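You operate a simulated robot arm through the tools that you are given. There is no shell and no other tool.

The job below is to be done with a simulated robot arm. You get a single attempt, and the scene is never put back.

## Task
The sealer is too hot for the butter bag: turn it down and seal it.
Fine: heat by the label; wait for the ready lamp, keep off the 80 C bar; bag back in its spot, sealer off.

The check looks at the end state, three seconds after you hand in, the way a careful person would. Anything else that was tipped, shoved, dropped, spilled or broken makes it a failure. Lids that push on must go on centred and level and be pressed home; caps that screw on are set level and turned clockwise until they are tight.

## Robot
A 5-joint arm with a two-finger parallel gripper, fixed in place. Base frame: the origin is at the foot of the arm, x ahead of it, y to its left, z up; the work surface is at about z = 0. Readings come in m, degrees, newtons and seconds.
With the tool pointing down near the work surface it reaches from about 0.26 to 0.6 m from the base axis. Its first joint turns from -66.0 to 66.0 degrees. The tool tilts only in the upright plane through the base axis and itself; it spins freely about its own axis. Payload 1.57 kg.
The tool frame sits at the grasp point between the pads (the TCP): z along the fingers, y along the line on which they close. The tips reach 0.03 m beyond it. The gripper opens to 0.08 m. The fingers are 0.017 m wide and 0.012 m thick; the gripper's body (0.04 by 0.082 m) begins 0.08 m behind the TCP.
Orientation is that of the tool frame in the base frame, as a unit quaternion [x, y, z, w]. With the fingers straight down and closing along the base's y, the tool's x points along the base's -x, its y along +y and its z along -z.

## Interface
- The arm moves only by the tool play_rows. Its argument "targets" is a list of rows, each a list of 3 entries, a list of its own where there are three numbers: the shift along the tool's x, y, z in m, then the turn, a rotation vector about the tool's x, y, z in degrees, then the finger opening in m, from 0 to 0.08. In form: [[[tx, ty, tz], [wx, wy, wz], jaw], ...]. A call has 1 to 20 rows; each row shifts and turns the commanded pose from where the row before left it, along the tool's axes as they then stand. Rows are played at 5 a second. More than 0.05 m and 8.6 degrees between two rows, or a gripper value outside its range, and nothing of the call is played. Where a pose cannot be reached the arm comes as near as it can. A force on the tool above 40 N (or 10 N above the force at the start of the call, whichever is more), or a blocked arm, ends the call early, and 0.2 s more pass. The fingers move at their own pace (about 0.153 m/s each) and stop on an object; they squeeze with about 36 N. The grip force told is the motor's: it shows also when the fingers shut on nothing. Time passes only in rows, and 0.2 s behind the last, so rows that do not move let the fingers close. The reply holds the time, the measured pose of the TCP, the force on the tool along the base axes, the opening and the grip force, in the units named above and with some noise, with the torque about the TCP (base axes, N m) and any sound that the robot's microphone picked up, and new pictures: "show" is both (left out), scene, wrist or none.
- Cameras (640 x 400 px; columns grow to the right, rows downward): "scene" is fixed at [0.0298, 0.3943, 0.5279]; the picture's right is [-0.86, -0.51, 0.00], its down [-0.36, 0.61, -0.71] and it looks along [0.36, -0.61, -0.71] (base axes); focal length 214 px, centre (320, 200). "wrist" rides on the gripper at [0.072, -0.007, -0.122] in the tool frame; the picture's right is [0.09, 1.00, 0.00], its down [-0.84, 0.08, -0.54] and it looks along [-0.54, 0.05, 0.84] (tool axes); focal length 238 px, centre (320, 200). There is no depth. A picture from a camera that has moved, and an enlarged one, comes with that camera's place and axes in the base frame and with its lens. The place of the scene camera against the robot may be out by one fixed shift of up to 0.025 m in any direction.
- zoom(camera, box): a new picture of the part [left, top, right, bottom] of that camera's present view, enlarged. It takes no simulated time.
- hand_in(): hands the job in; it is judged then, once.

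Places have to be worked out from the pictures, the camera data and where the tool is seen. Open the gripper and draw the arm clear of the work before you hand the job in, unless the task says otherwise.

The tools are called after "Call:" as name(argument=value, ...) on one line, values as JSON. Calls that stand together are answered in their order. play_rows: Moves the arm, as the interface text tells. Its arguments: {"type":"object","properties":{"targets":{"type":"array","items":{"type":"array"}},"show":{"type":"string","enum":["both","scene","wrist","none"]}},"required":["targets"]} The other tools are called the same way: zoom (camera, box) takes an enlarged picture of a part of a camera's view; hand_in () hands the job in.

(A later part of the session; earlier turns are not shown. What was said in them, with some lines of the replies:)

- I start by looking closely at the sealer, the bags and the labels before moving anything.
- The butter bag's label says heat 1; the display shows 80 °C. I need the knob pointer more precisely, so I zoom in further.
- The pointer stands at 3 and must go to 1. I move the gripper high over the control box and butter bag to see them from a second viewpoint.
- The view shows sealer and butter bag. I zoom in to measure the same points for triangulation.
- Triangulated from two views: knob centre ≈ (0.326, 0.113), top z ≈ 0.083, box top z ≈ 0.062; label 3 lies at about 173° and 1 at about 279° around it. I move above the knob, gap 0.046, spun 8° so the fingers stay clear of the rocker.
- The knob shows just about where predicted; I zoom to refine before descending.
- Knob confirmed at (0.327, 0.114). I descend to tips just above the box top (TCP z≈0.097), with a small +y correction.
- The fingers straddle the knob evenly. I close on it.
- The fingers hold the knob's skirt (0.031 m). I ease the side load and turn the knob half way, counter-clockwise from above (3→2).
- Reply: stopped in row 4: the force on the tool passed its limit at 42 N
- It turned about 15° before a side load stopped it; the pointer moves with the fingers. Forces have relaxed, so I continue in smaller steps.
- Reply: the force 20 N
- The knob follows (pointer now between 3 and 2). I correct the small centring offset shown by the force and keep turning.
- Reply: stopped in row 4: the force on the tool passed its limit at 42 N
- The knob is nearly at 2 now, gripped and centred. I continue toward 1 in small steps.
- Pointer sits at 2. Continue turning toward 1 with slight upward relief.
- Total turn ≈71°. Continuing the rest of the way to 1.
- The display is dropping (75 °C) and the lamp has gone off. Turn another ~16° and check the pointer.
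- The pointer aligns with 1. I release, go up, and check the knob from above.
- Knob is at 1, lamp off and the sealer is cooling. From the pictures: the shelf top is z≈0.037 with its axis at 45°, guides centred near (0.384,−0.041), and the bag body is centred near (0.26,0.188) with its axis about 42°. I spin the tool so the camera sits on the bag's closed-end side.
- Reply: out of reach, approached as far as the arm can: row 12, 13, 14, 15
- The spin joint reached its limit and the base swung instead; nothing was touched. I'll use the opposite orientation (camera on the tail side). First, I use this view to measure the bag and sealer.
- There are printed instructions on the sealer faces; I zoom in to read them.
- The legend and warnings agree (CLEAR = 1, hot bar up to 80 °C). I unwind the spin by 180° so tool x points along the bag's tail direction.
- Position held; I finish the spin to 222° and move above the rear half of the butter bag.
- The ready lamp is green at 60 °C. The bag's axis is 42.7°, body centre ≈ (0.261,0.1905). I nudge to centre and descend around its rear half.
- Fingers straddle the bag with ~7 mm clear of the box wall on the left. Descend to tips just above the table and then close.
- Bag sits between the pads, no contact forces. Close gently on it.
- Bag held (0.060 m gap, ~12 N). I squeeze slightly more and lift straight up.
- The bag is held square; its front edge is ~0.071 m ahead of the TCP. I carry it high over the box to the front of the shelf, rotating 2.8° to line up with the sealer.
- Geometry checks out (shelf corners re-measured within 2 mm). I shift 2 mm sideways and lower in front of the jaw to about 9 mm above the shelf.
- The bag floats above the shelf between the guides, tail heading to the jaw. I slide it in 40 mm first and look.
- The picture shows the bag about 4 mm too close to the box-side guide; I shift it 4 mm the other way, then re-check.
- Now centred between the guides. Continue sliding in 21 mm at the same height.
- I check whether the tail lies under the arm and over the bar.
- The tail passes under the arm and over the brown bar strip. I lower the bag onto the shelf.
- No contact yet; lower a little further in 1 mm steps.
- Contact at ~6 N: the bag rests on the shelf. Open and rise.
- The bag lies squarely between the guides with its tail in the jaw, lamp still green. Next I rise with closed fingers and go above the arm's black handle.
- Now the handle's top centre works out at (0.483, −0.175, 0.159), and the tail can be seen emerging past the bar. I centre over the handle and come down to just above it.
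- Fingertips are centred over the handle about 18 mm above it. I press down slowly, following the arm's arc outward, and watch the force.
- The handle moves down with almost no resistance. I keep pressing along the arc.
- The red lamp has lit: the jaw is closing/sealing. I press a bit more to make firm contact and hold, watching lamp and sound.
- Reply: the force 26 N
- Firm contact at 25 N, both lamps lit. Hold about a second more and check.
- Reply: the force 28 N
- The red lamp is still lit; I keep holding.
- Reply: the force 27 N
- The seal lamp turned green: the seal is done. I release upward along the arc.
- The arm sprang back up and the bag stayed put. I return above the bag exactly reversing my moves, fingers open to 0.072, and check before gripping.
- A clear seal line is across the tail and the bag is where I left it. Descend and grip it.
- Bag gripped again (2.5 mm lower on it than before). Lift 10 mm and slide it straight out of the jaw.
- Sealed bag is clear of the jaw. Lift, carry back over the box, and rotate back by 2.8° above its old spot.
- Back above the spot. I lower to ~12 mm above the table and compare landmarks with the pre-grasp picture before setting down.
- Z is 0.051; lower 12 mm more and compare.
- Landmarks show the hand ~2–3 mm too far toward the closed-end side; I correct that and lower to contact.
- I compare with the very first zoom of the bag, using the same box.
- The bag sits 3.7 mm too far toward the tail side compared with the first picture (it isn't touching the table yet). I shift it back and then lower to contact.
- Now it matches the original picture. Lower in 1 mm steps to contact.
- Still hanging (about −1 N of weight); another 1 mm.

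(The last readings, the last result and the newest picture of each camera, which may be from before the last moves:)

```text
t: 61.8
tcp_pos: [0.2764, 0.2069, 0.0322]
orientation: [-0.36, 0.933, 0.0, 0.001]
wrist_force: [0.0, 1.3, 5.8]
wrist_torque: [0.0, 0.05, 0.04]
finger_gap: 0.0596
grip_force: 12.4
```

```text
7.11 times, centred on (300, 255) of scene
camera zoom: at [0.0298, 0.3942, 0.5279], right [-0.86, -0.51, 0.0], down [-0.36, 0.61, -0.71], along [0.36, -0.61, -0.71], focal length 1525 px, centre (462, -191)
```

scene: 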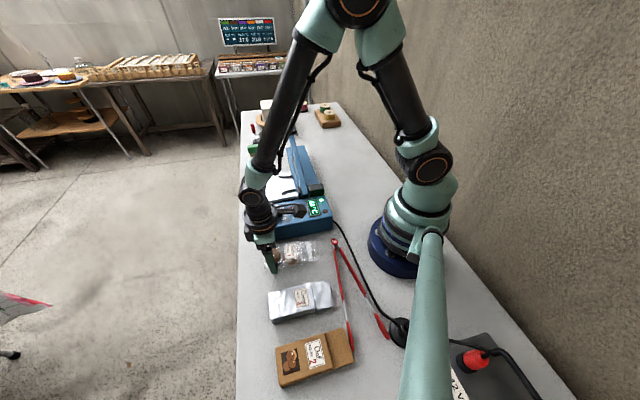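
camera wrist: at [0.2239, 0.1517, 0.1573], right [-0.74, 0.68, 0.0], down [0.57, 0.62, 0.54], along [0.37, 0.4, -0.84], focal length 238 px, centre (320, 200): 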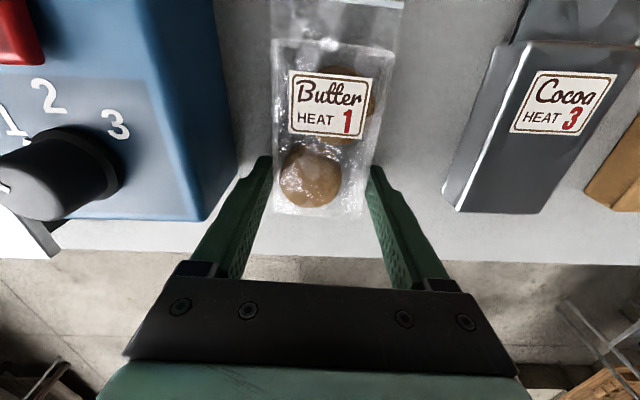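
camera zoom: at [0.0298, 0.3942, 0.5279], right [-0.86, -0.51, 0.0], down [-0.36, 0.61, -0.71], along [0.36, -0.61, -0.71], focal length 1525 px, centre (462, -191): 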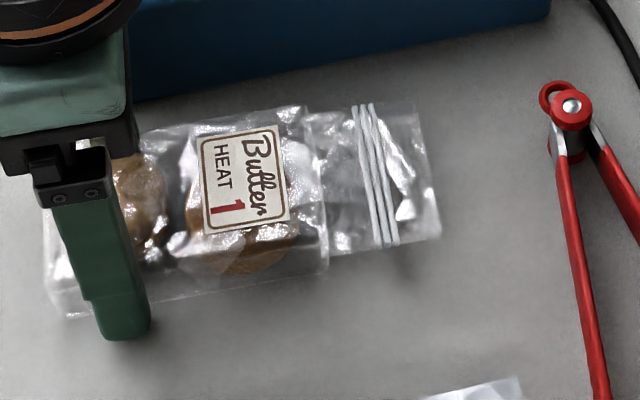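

In contact (≈6 N) and on its original spot within ~2 mm. Open and rise.

Call:
play_rows(targets=[[[0, 0, -0.0005], [0, 0, 0], 0.06], [[0, 0, 0], [0, 0, 0], 0.066], [[0, 0, 0], [0, 0, 0], 0.072], [[0, 0, 0], [0, 0, 0], 0.072], [[0, 0, -0.02], [0, 0, 0], 0.072], [[0, 0, -0.04], [0, 0, 0], 0.072], [[0, 0, -0.04], [0, 0, 0], 0.072], [[0, 0, -0.04], [0, 0, 0], 0.072], [[0, 0, 0], [0, 0, 0], 0.05]])

Call:
zoom(camera="scene", box=[255, 235, 345, 275])

Call:
zoom(camera="wrist", box=[120, 0, 360, 150])

Call:
zoom(camera="scene", box=[264, 195, 344, 240])

```text
t: 63.8
tcp_pos: [0.2725, 0.2058, 0.1713]
orientation: [-0.359, 0.933, 0.0, 0.0]
wrist_force: [0.6, 0.7, 0.1]
wrist_torque: [-0.01, -0.01, 0.02]
finger_gap: 0.0503
grip_force: 0.0
camera wrist: at [0.2245, 0.1533, 0.2946], right [-0.74, 0.68, 0.0], down [0.57, 0.62, 0.54], along [0.37, 0.4, -0.84], focal length 238 px, centre (320, 200)
```

scene: 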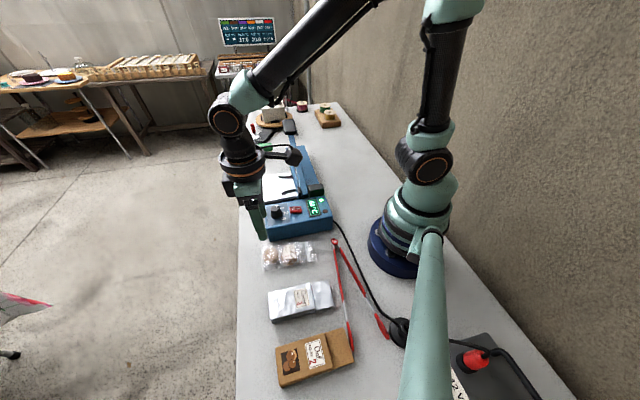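
wrist: 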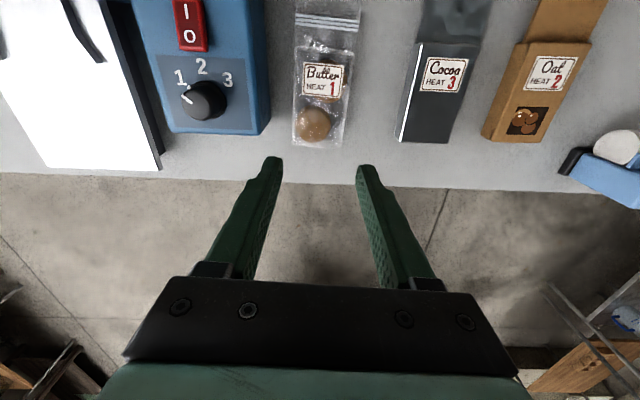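

```text
7.11 times, centred on (300, 255) of scene
camera zoom: at [0.0298, 0.3943, 0.5279], right [-0.86, -0.51, 0.0], down [-0.36, 0.61, -0.71], along [0.36, -0.61, -0.71], focal length 1525 px, centre (462, -191)
```

zoom: 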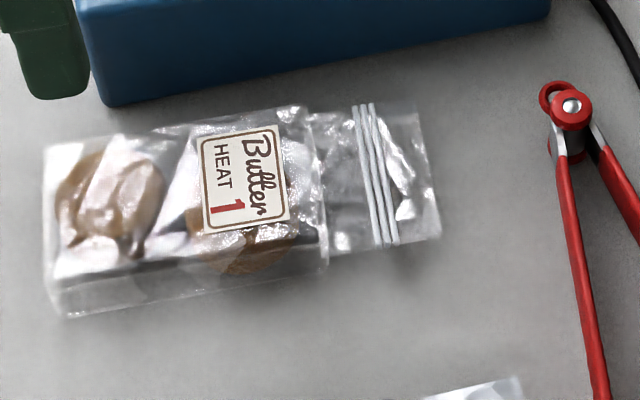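

```text
2.67 times, centred on (240, 75) of wrist
camera zoom: at [0.2245, 0.1533, 0.2946], right [-0.74, 0.68, 0.0], down [0.57, 0.62, 0.54], along [0.37, 0.4, -0.84], focal length 636 px, centre (533, 533)
```

zoom: 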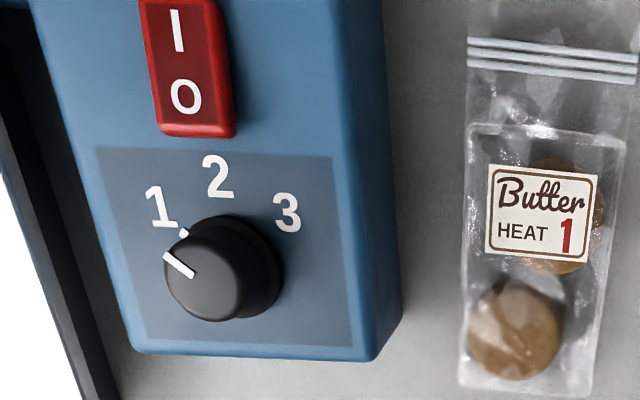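

```text
8.00 times, centred on (304, 218) of scene
camera zoom: at [0.0298, 0.3943, 0.5279], right [-0.86, -0.51, 0.0], down [-0.36, 0.61, -0.71], along [0.36, -0.61, -0.71], focal length 1716 px, centre (448, 60)
```

zoom: 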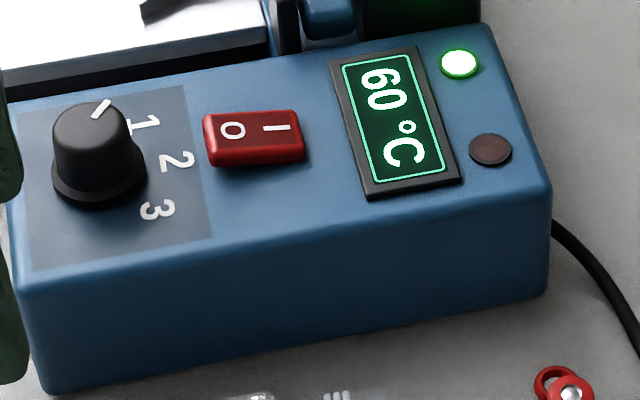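

Bag is back and sealed. Now the rocker: its O end is at about (0.297, 0.084), z≈0.074. I close the fingers and move over it.

Call:
play_rows(targets=[[[0.022, -0.035, 0], [0, 0, 0], 0.03], [[0.022, -0.035, 0], [0, 0, 0], 0.01], [[0.022, -0.035, 0], [0, 0, 0], 0.0], [[0, 0, 0], [0, 0, 0], 0.0], [[0, 0, 0], [0, 0, 0], 0.0]])

Call:
zoom(camera="wrist", box=[220, 40, 420, 200])

```text
t: 65.0
tcp_pos: [0.2981, 0.0831, 0.1737]
orientation: [-0.359, 0.933, 0.001, -0.001]
wrist_force: [-0.6, -0.4, -0.7]
wrist_torque: [0.0, 0.0, -0.02]
finger_gap: 0.0002
grip_force: 21.5
camera wrist: at [0.2489, 0.0302, 0.2959], right [-0.74, 0.68, 0.0], down [0.57, 0.62, 0.54], along [0.37, 0.4, -0.84], focal length 238 px, centre (320, 200)
```

scene: 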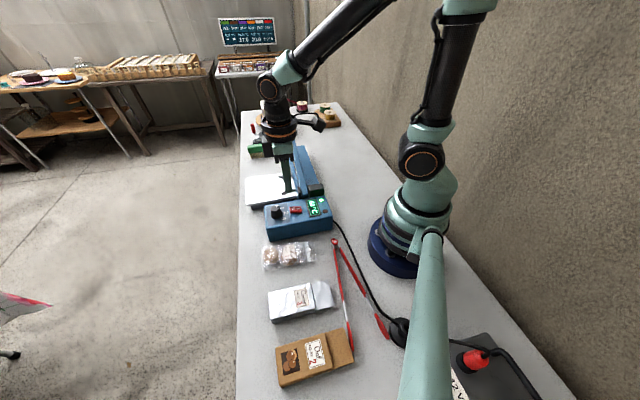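
wrist: 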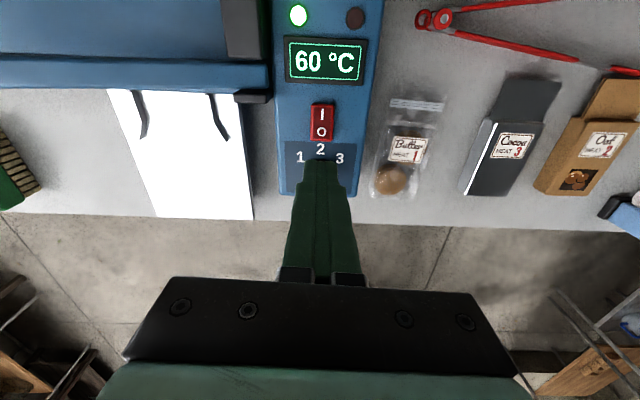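

```text
2.50 times, centred on (320, 120) of wrist
camera zoom: at [0.2489, 0.0302, 0.2959], right [-0.74, 0.68, 0.0], down [0.57, 0.62, 0.54], along [0.37, 0.4, -0.84], focal length 596 px, centre (320, 400)
```

zoom: 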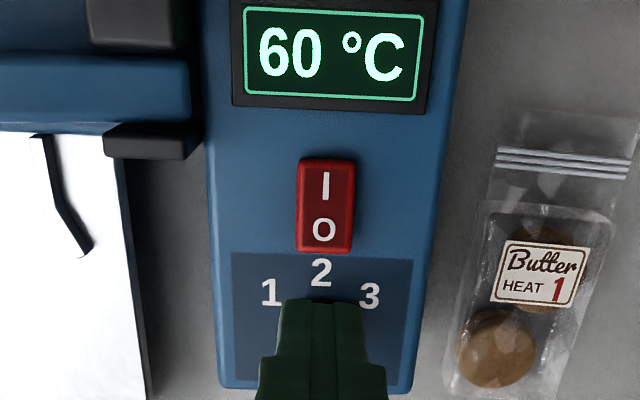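

The O end is confirmed at (0.2935, 0.0813); the fingertips are over its outer end. Descend to just above it.

Call:
play_rows(targets=[[[0, 0.001, 0.03], [0, 0, 0], 0.0], [[0, 0, 0.03], [0, 0, 0], 0.0], [[0, 0, 0], [0, 0, 0], 0.0]])

Call:
zoom(camera="scene", box=[264, 185, 344, 235])

Call:
zoom(camera="wrist", box=[240, 60, 400, 200])

```text
t: 65.8
tcp_pos: [0.298, 0.0854, 0.1118]
orientation: [-0.36, 0.933, -0.001, -0.001]
wrist_force: [0.8, -0.3, 0.2]
wrist_torque: [0.01, 0.02, -0.02]
finger_gap: 0.0001
grip_force: 21.8
camera wrist: at [0.2496, 0.0321, 0.2342], right [-0.74, 0.68, 0.0], down [0.57, 0.62, 0.54], along [0.37, 0.4, -0.84], focal length 238 px, centre (320, 200)
```

scene: 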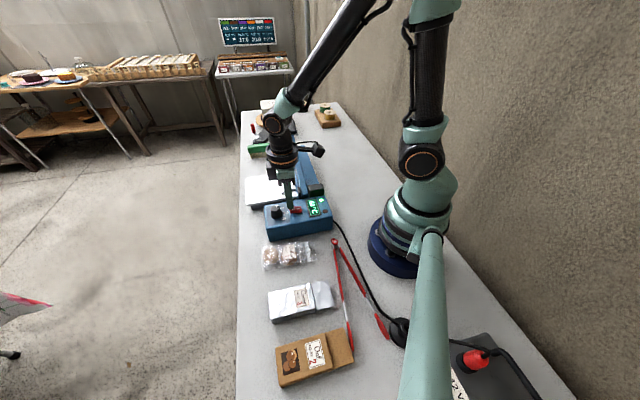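
wrist: 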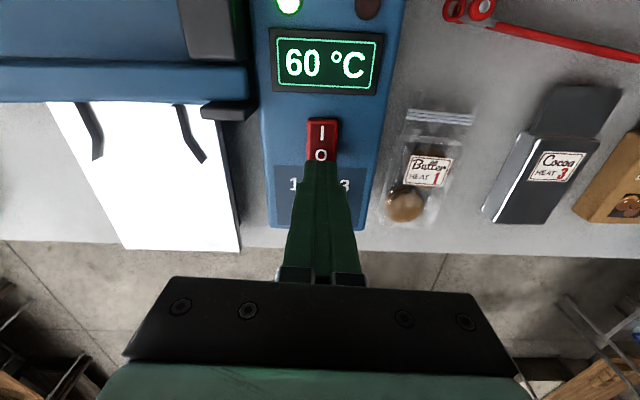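

```text
8.00 times, centred on (304, 210) of scene
camera zoom: at [0.0298, 0.3943, 0.5279], right [-0.86, -0.51, 0.0], down [-0.36, 0.61, -0.71], along [0.36, -0.61, -0.71], focal length 1716 px, centre (448, 120)
```

zoom: 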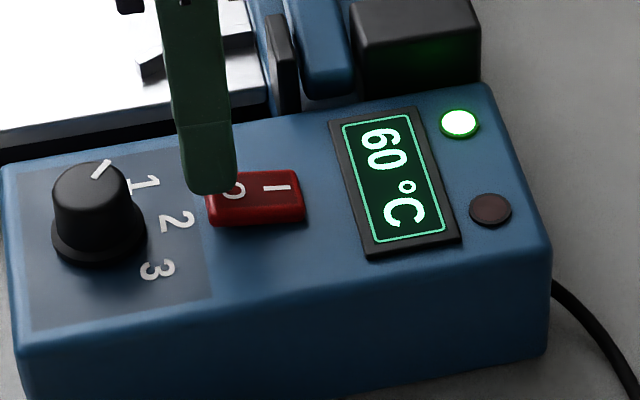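

```text
2.86 times, centred on (320, 130) of wrist
camera zoom: at [0.2496, 0.0321, 0.2342], right [-0.74, 0.68, 0.0], down [0.57, 0.62, 0.54], along [0.37, 0.4, -0.84], focal length 681 px, centre (320, 400)
```

zoom: 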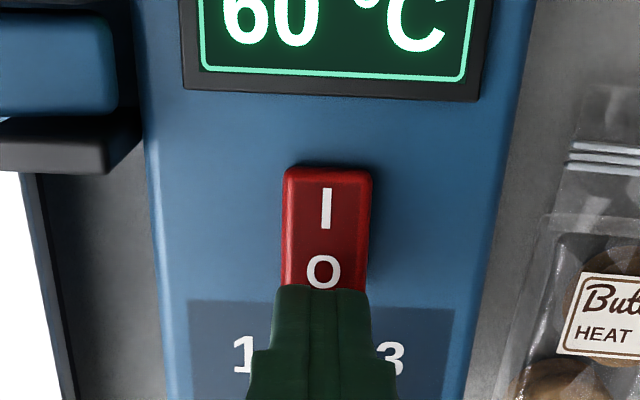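

Tips are ~8 mm above the O end. I nudge 1.5 mm toward the rocker's centre and press slowly.

Call:
play_rows(targets=[[[0.0015, 0, 0.003], [0, 0, 0], 0.0], [[0, 0, 0.003], [0, 0, 0], 0.0], [[0, 0, 0.002], [0, 0, 0], 0.0], [[0, 0, 0.002], [0, 0, 0], 0.0], [[0, 0, 0], [0, 0, 0], 0.0]], show="none")

Call:
zoom(camera="scene", box=[264, 185, 344, 235])

```text
t: 67.0
tcp_pos: [0.296, 0.0833, 0.1018]
orientation: [-0.359, 0.933, 0.0, 0.0]
wrist_force: [1.0, 0.8, 0.8]
wrist_torque: [0.03, -0.03, 0.01]
finger_gap: 0.0
grip_force: 21.5
```

```text
8.00 times, centred on (304, 210) of scene
camera zoom: at [0.0298, 0.3943, 0.5279], right [-0.86, -0.51, 0.0], down [-0.36, 0.61, -0.71], along [0.36, -0.61, -0.71], focal length 1716 px, centre (448, 120)
```

zoom: 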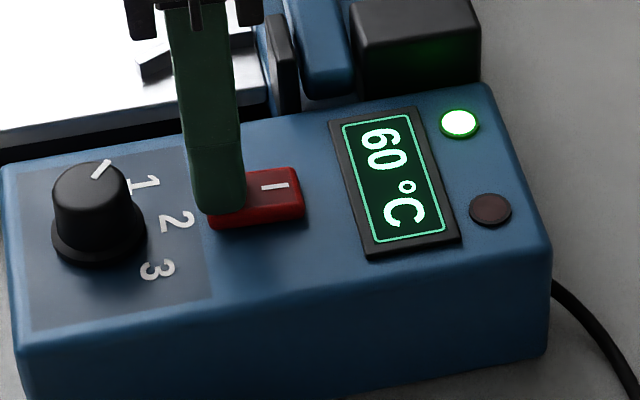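

Nearly at contact and positioned well; continue down in 1–2 mm steps.

Call:
play_rows(targets=[[[0, 0, 0.0015], [0, 0, 0], 0.0], [[0, 0, 0.0015], [0, 0, 0], 0.0], [[0, 0, 0.0015], [0, 0, 0], 0.0], [[0, 0, 0], [0, 0, 0], 0.0]], show="none")

Call:
zoom(camera="scene", box=[264, 185, 344, 235])

```text
t: 67.7
tcp_pos: [0.2955, 0.0845, 0.1001]
orientation: [-0.36, 0.933, 0.0, 0.0]
wrist_force: [-0.9, 0.7, 3.0]
wrist_torque: [0.01, 0.06, -0.04]
finger_gap: 0.0002
grip_force: 21.7
stopped in row 3: the force on the tool passed its limit at 51 N (the readings are from after the stop); the commanded pose is now the measured one
```

```text
8.00 times, centred on (304, 210) of scene
camera zoom: at [0.0298, 0.3943, 0.5279], right [-0.86, -0.51, 0.0], down [-0.36, 0.61, -0.71], along [0.36, -0.61, -0.71], focal length 1716 px, centre (448, 120)
```

zoom: 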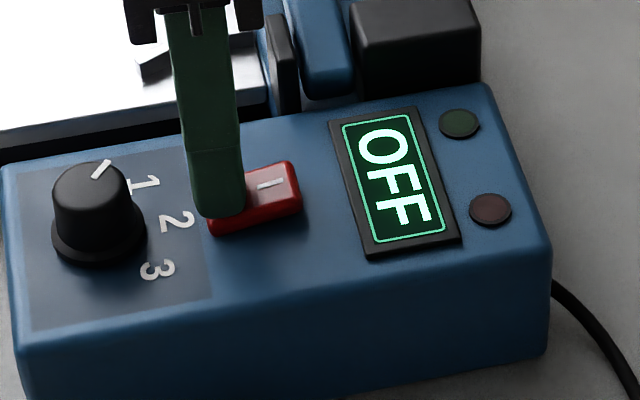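

The display reads OFF and the rocker has toggled to O. I rise, open the gripper and withdraw high, clear of everything.

Call:
play_rows(targets=[[[0, 0, -0.01], [0, 0, 0], 0.0], [[0, 0, -0.04], [0, 0, 0], 0.0], [[0, 0, -0.04], [0, 0, 0], 0.0], [[0, 0, -0.04], [0, 0, 0], 0.0], [[0, 0, -0.04], [0, 0, 0], 0.03], [[0, 0, -0.04], [0, 0, 0], 0.06], [[0, 0, -0.03], [0, 0, 0], 0.08], [[0, 0, 0], [0, 0, 0], 0.08], [[0, 0, 0], [0, 0, 0], 0.08]])

Call:
zoom(camera="scene", box=[240, 180, 350, 280])

Call:
zoom(camera="wrist", box=[160, 0, 480, 200])

Call:
zoom(camera="scene", box=[235, 95, 350, 210])

```text
t: 69.7
tcp_pos: [0.2966, 0.0859, 0.3403]
orientation: [-0.359, 0.933, 0.0, 0.0]
wrist_force: [0.2, -0.1, 0.1]
wrist_torque: [0.0, -0.02, 0.01]
finger_gap: 0.0797
grip_force: 0.0
camera wrist: at [0.2468, 0.0331, 0.4628], right [-0.74, 0.68, 0.0], down [0.57, 0.62, 0.54], along [0.37, 0.4, -0.84], focal length 238 px, centre (320, 200)
```

scene: 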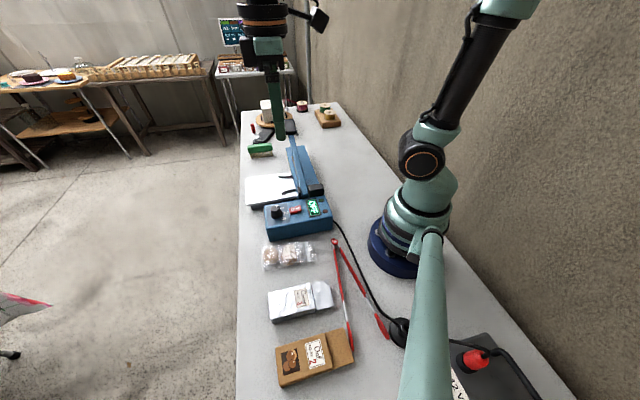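
wrist: 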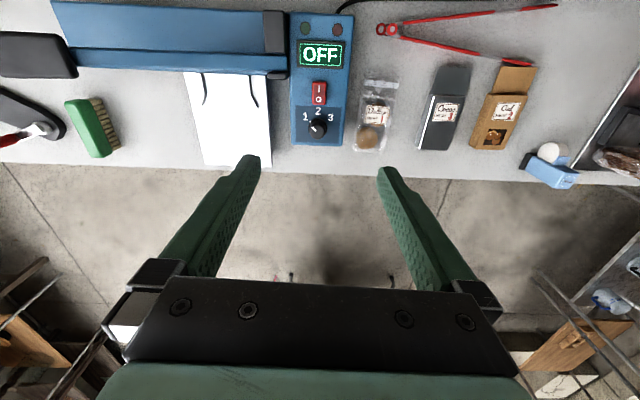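

```text
4.00 times, centred on (295, 230) of scene
camera zoom: at [0.0298, 0.3943, 0.5279], right [-0.86, -0.51, 0.0], down [-0.36, 0.61, -0.71], along [0.36, -0.61, -0.71], focal length 858 px, centre (420, 80)
```

zoom: 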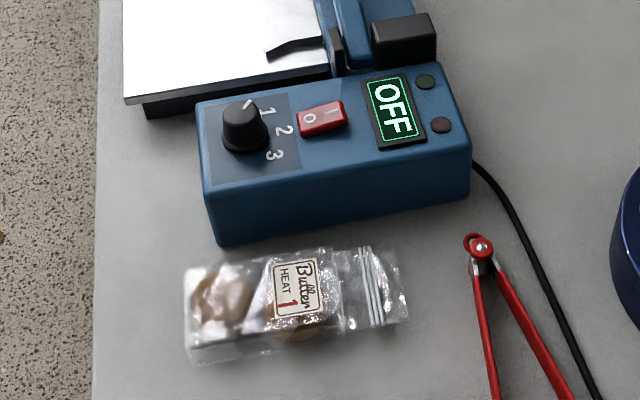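

```text
2.00 times, centred on (320, 100) of wrist
camera zoom: at [0.2468, 0.0331, 0.4628], right [-0.74, 0.68, 0.0], down [0.57, 0.62, 0.54], along [0.37, 0.4, -0.84], focal length 477 px, centre (320, 400)
```

zoom: 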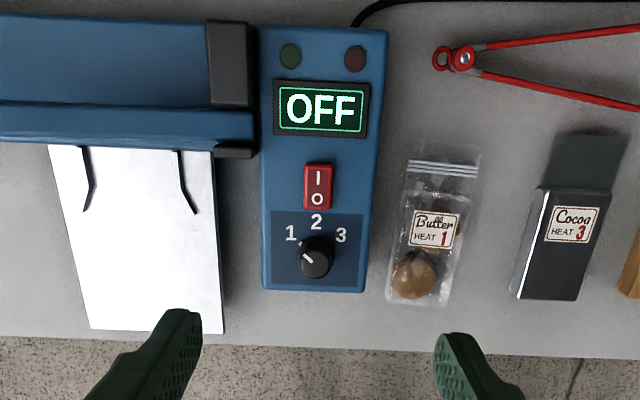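

```text
3.48 times, centred on (292, 152) of scene
camera zoom: at [0.0298, 0.3943, 0.5279], right [-0.86, -0.51, 0.0], down [-0.36, 0.61, -0.71], along [0.36, -0.61, -0.71], focal length 746 px, centre (416, 365)
```

zoom: 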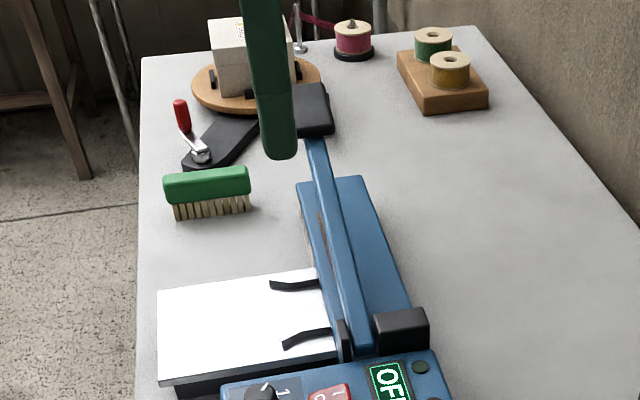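

Everything is in its final state: the knob is at 1, the display reads OFF, and the sealed butter bag is back on its spot. The sealer and its neighbours have not moved, and the gripper is open and clear, so I hand in.

Call:
hand_in()

```text
The job is handed in.
```

The butter bag is sealed and the sealer is off. I've handed the job in and don't have the check's result yet.

- **Heat:** I turned the knob from 3 to 1, as the bag's label says. The sealer cooled from 80 °C to 60 °C and the ready lamp came on before I sealed.
- **Seal:** I held the arm down until the second lamp turned green. A seal line now runs across the open end of the bag. The gripper never touched the hot bar.
- **Bag:** It is back in its original spot, within about 2 mm going by the first picture.
- **Sealer:** The switch is on O and the display reads OFF.

Nothing else on the table looks moved, and the gripper is open and clear of the work. Two moves hit the force limit and stopped briefly: turning the knob, and pressing the switch (51 N). Neither shows any damage in the pictures.
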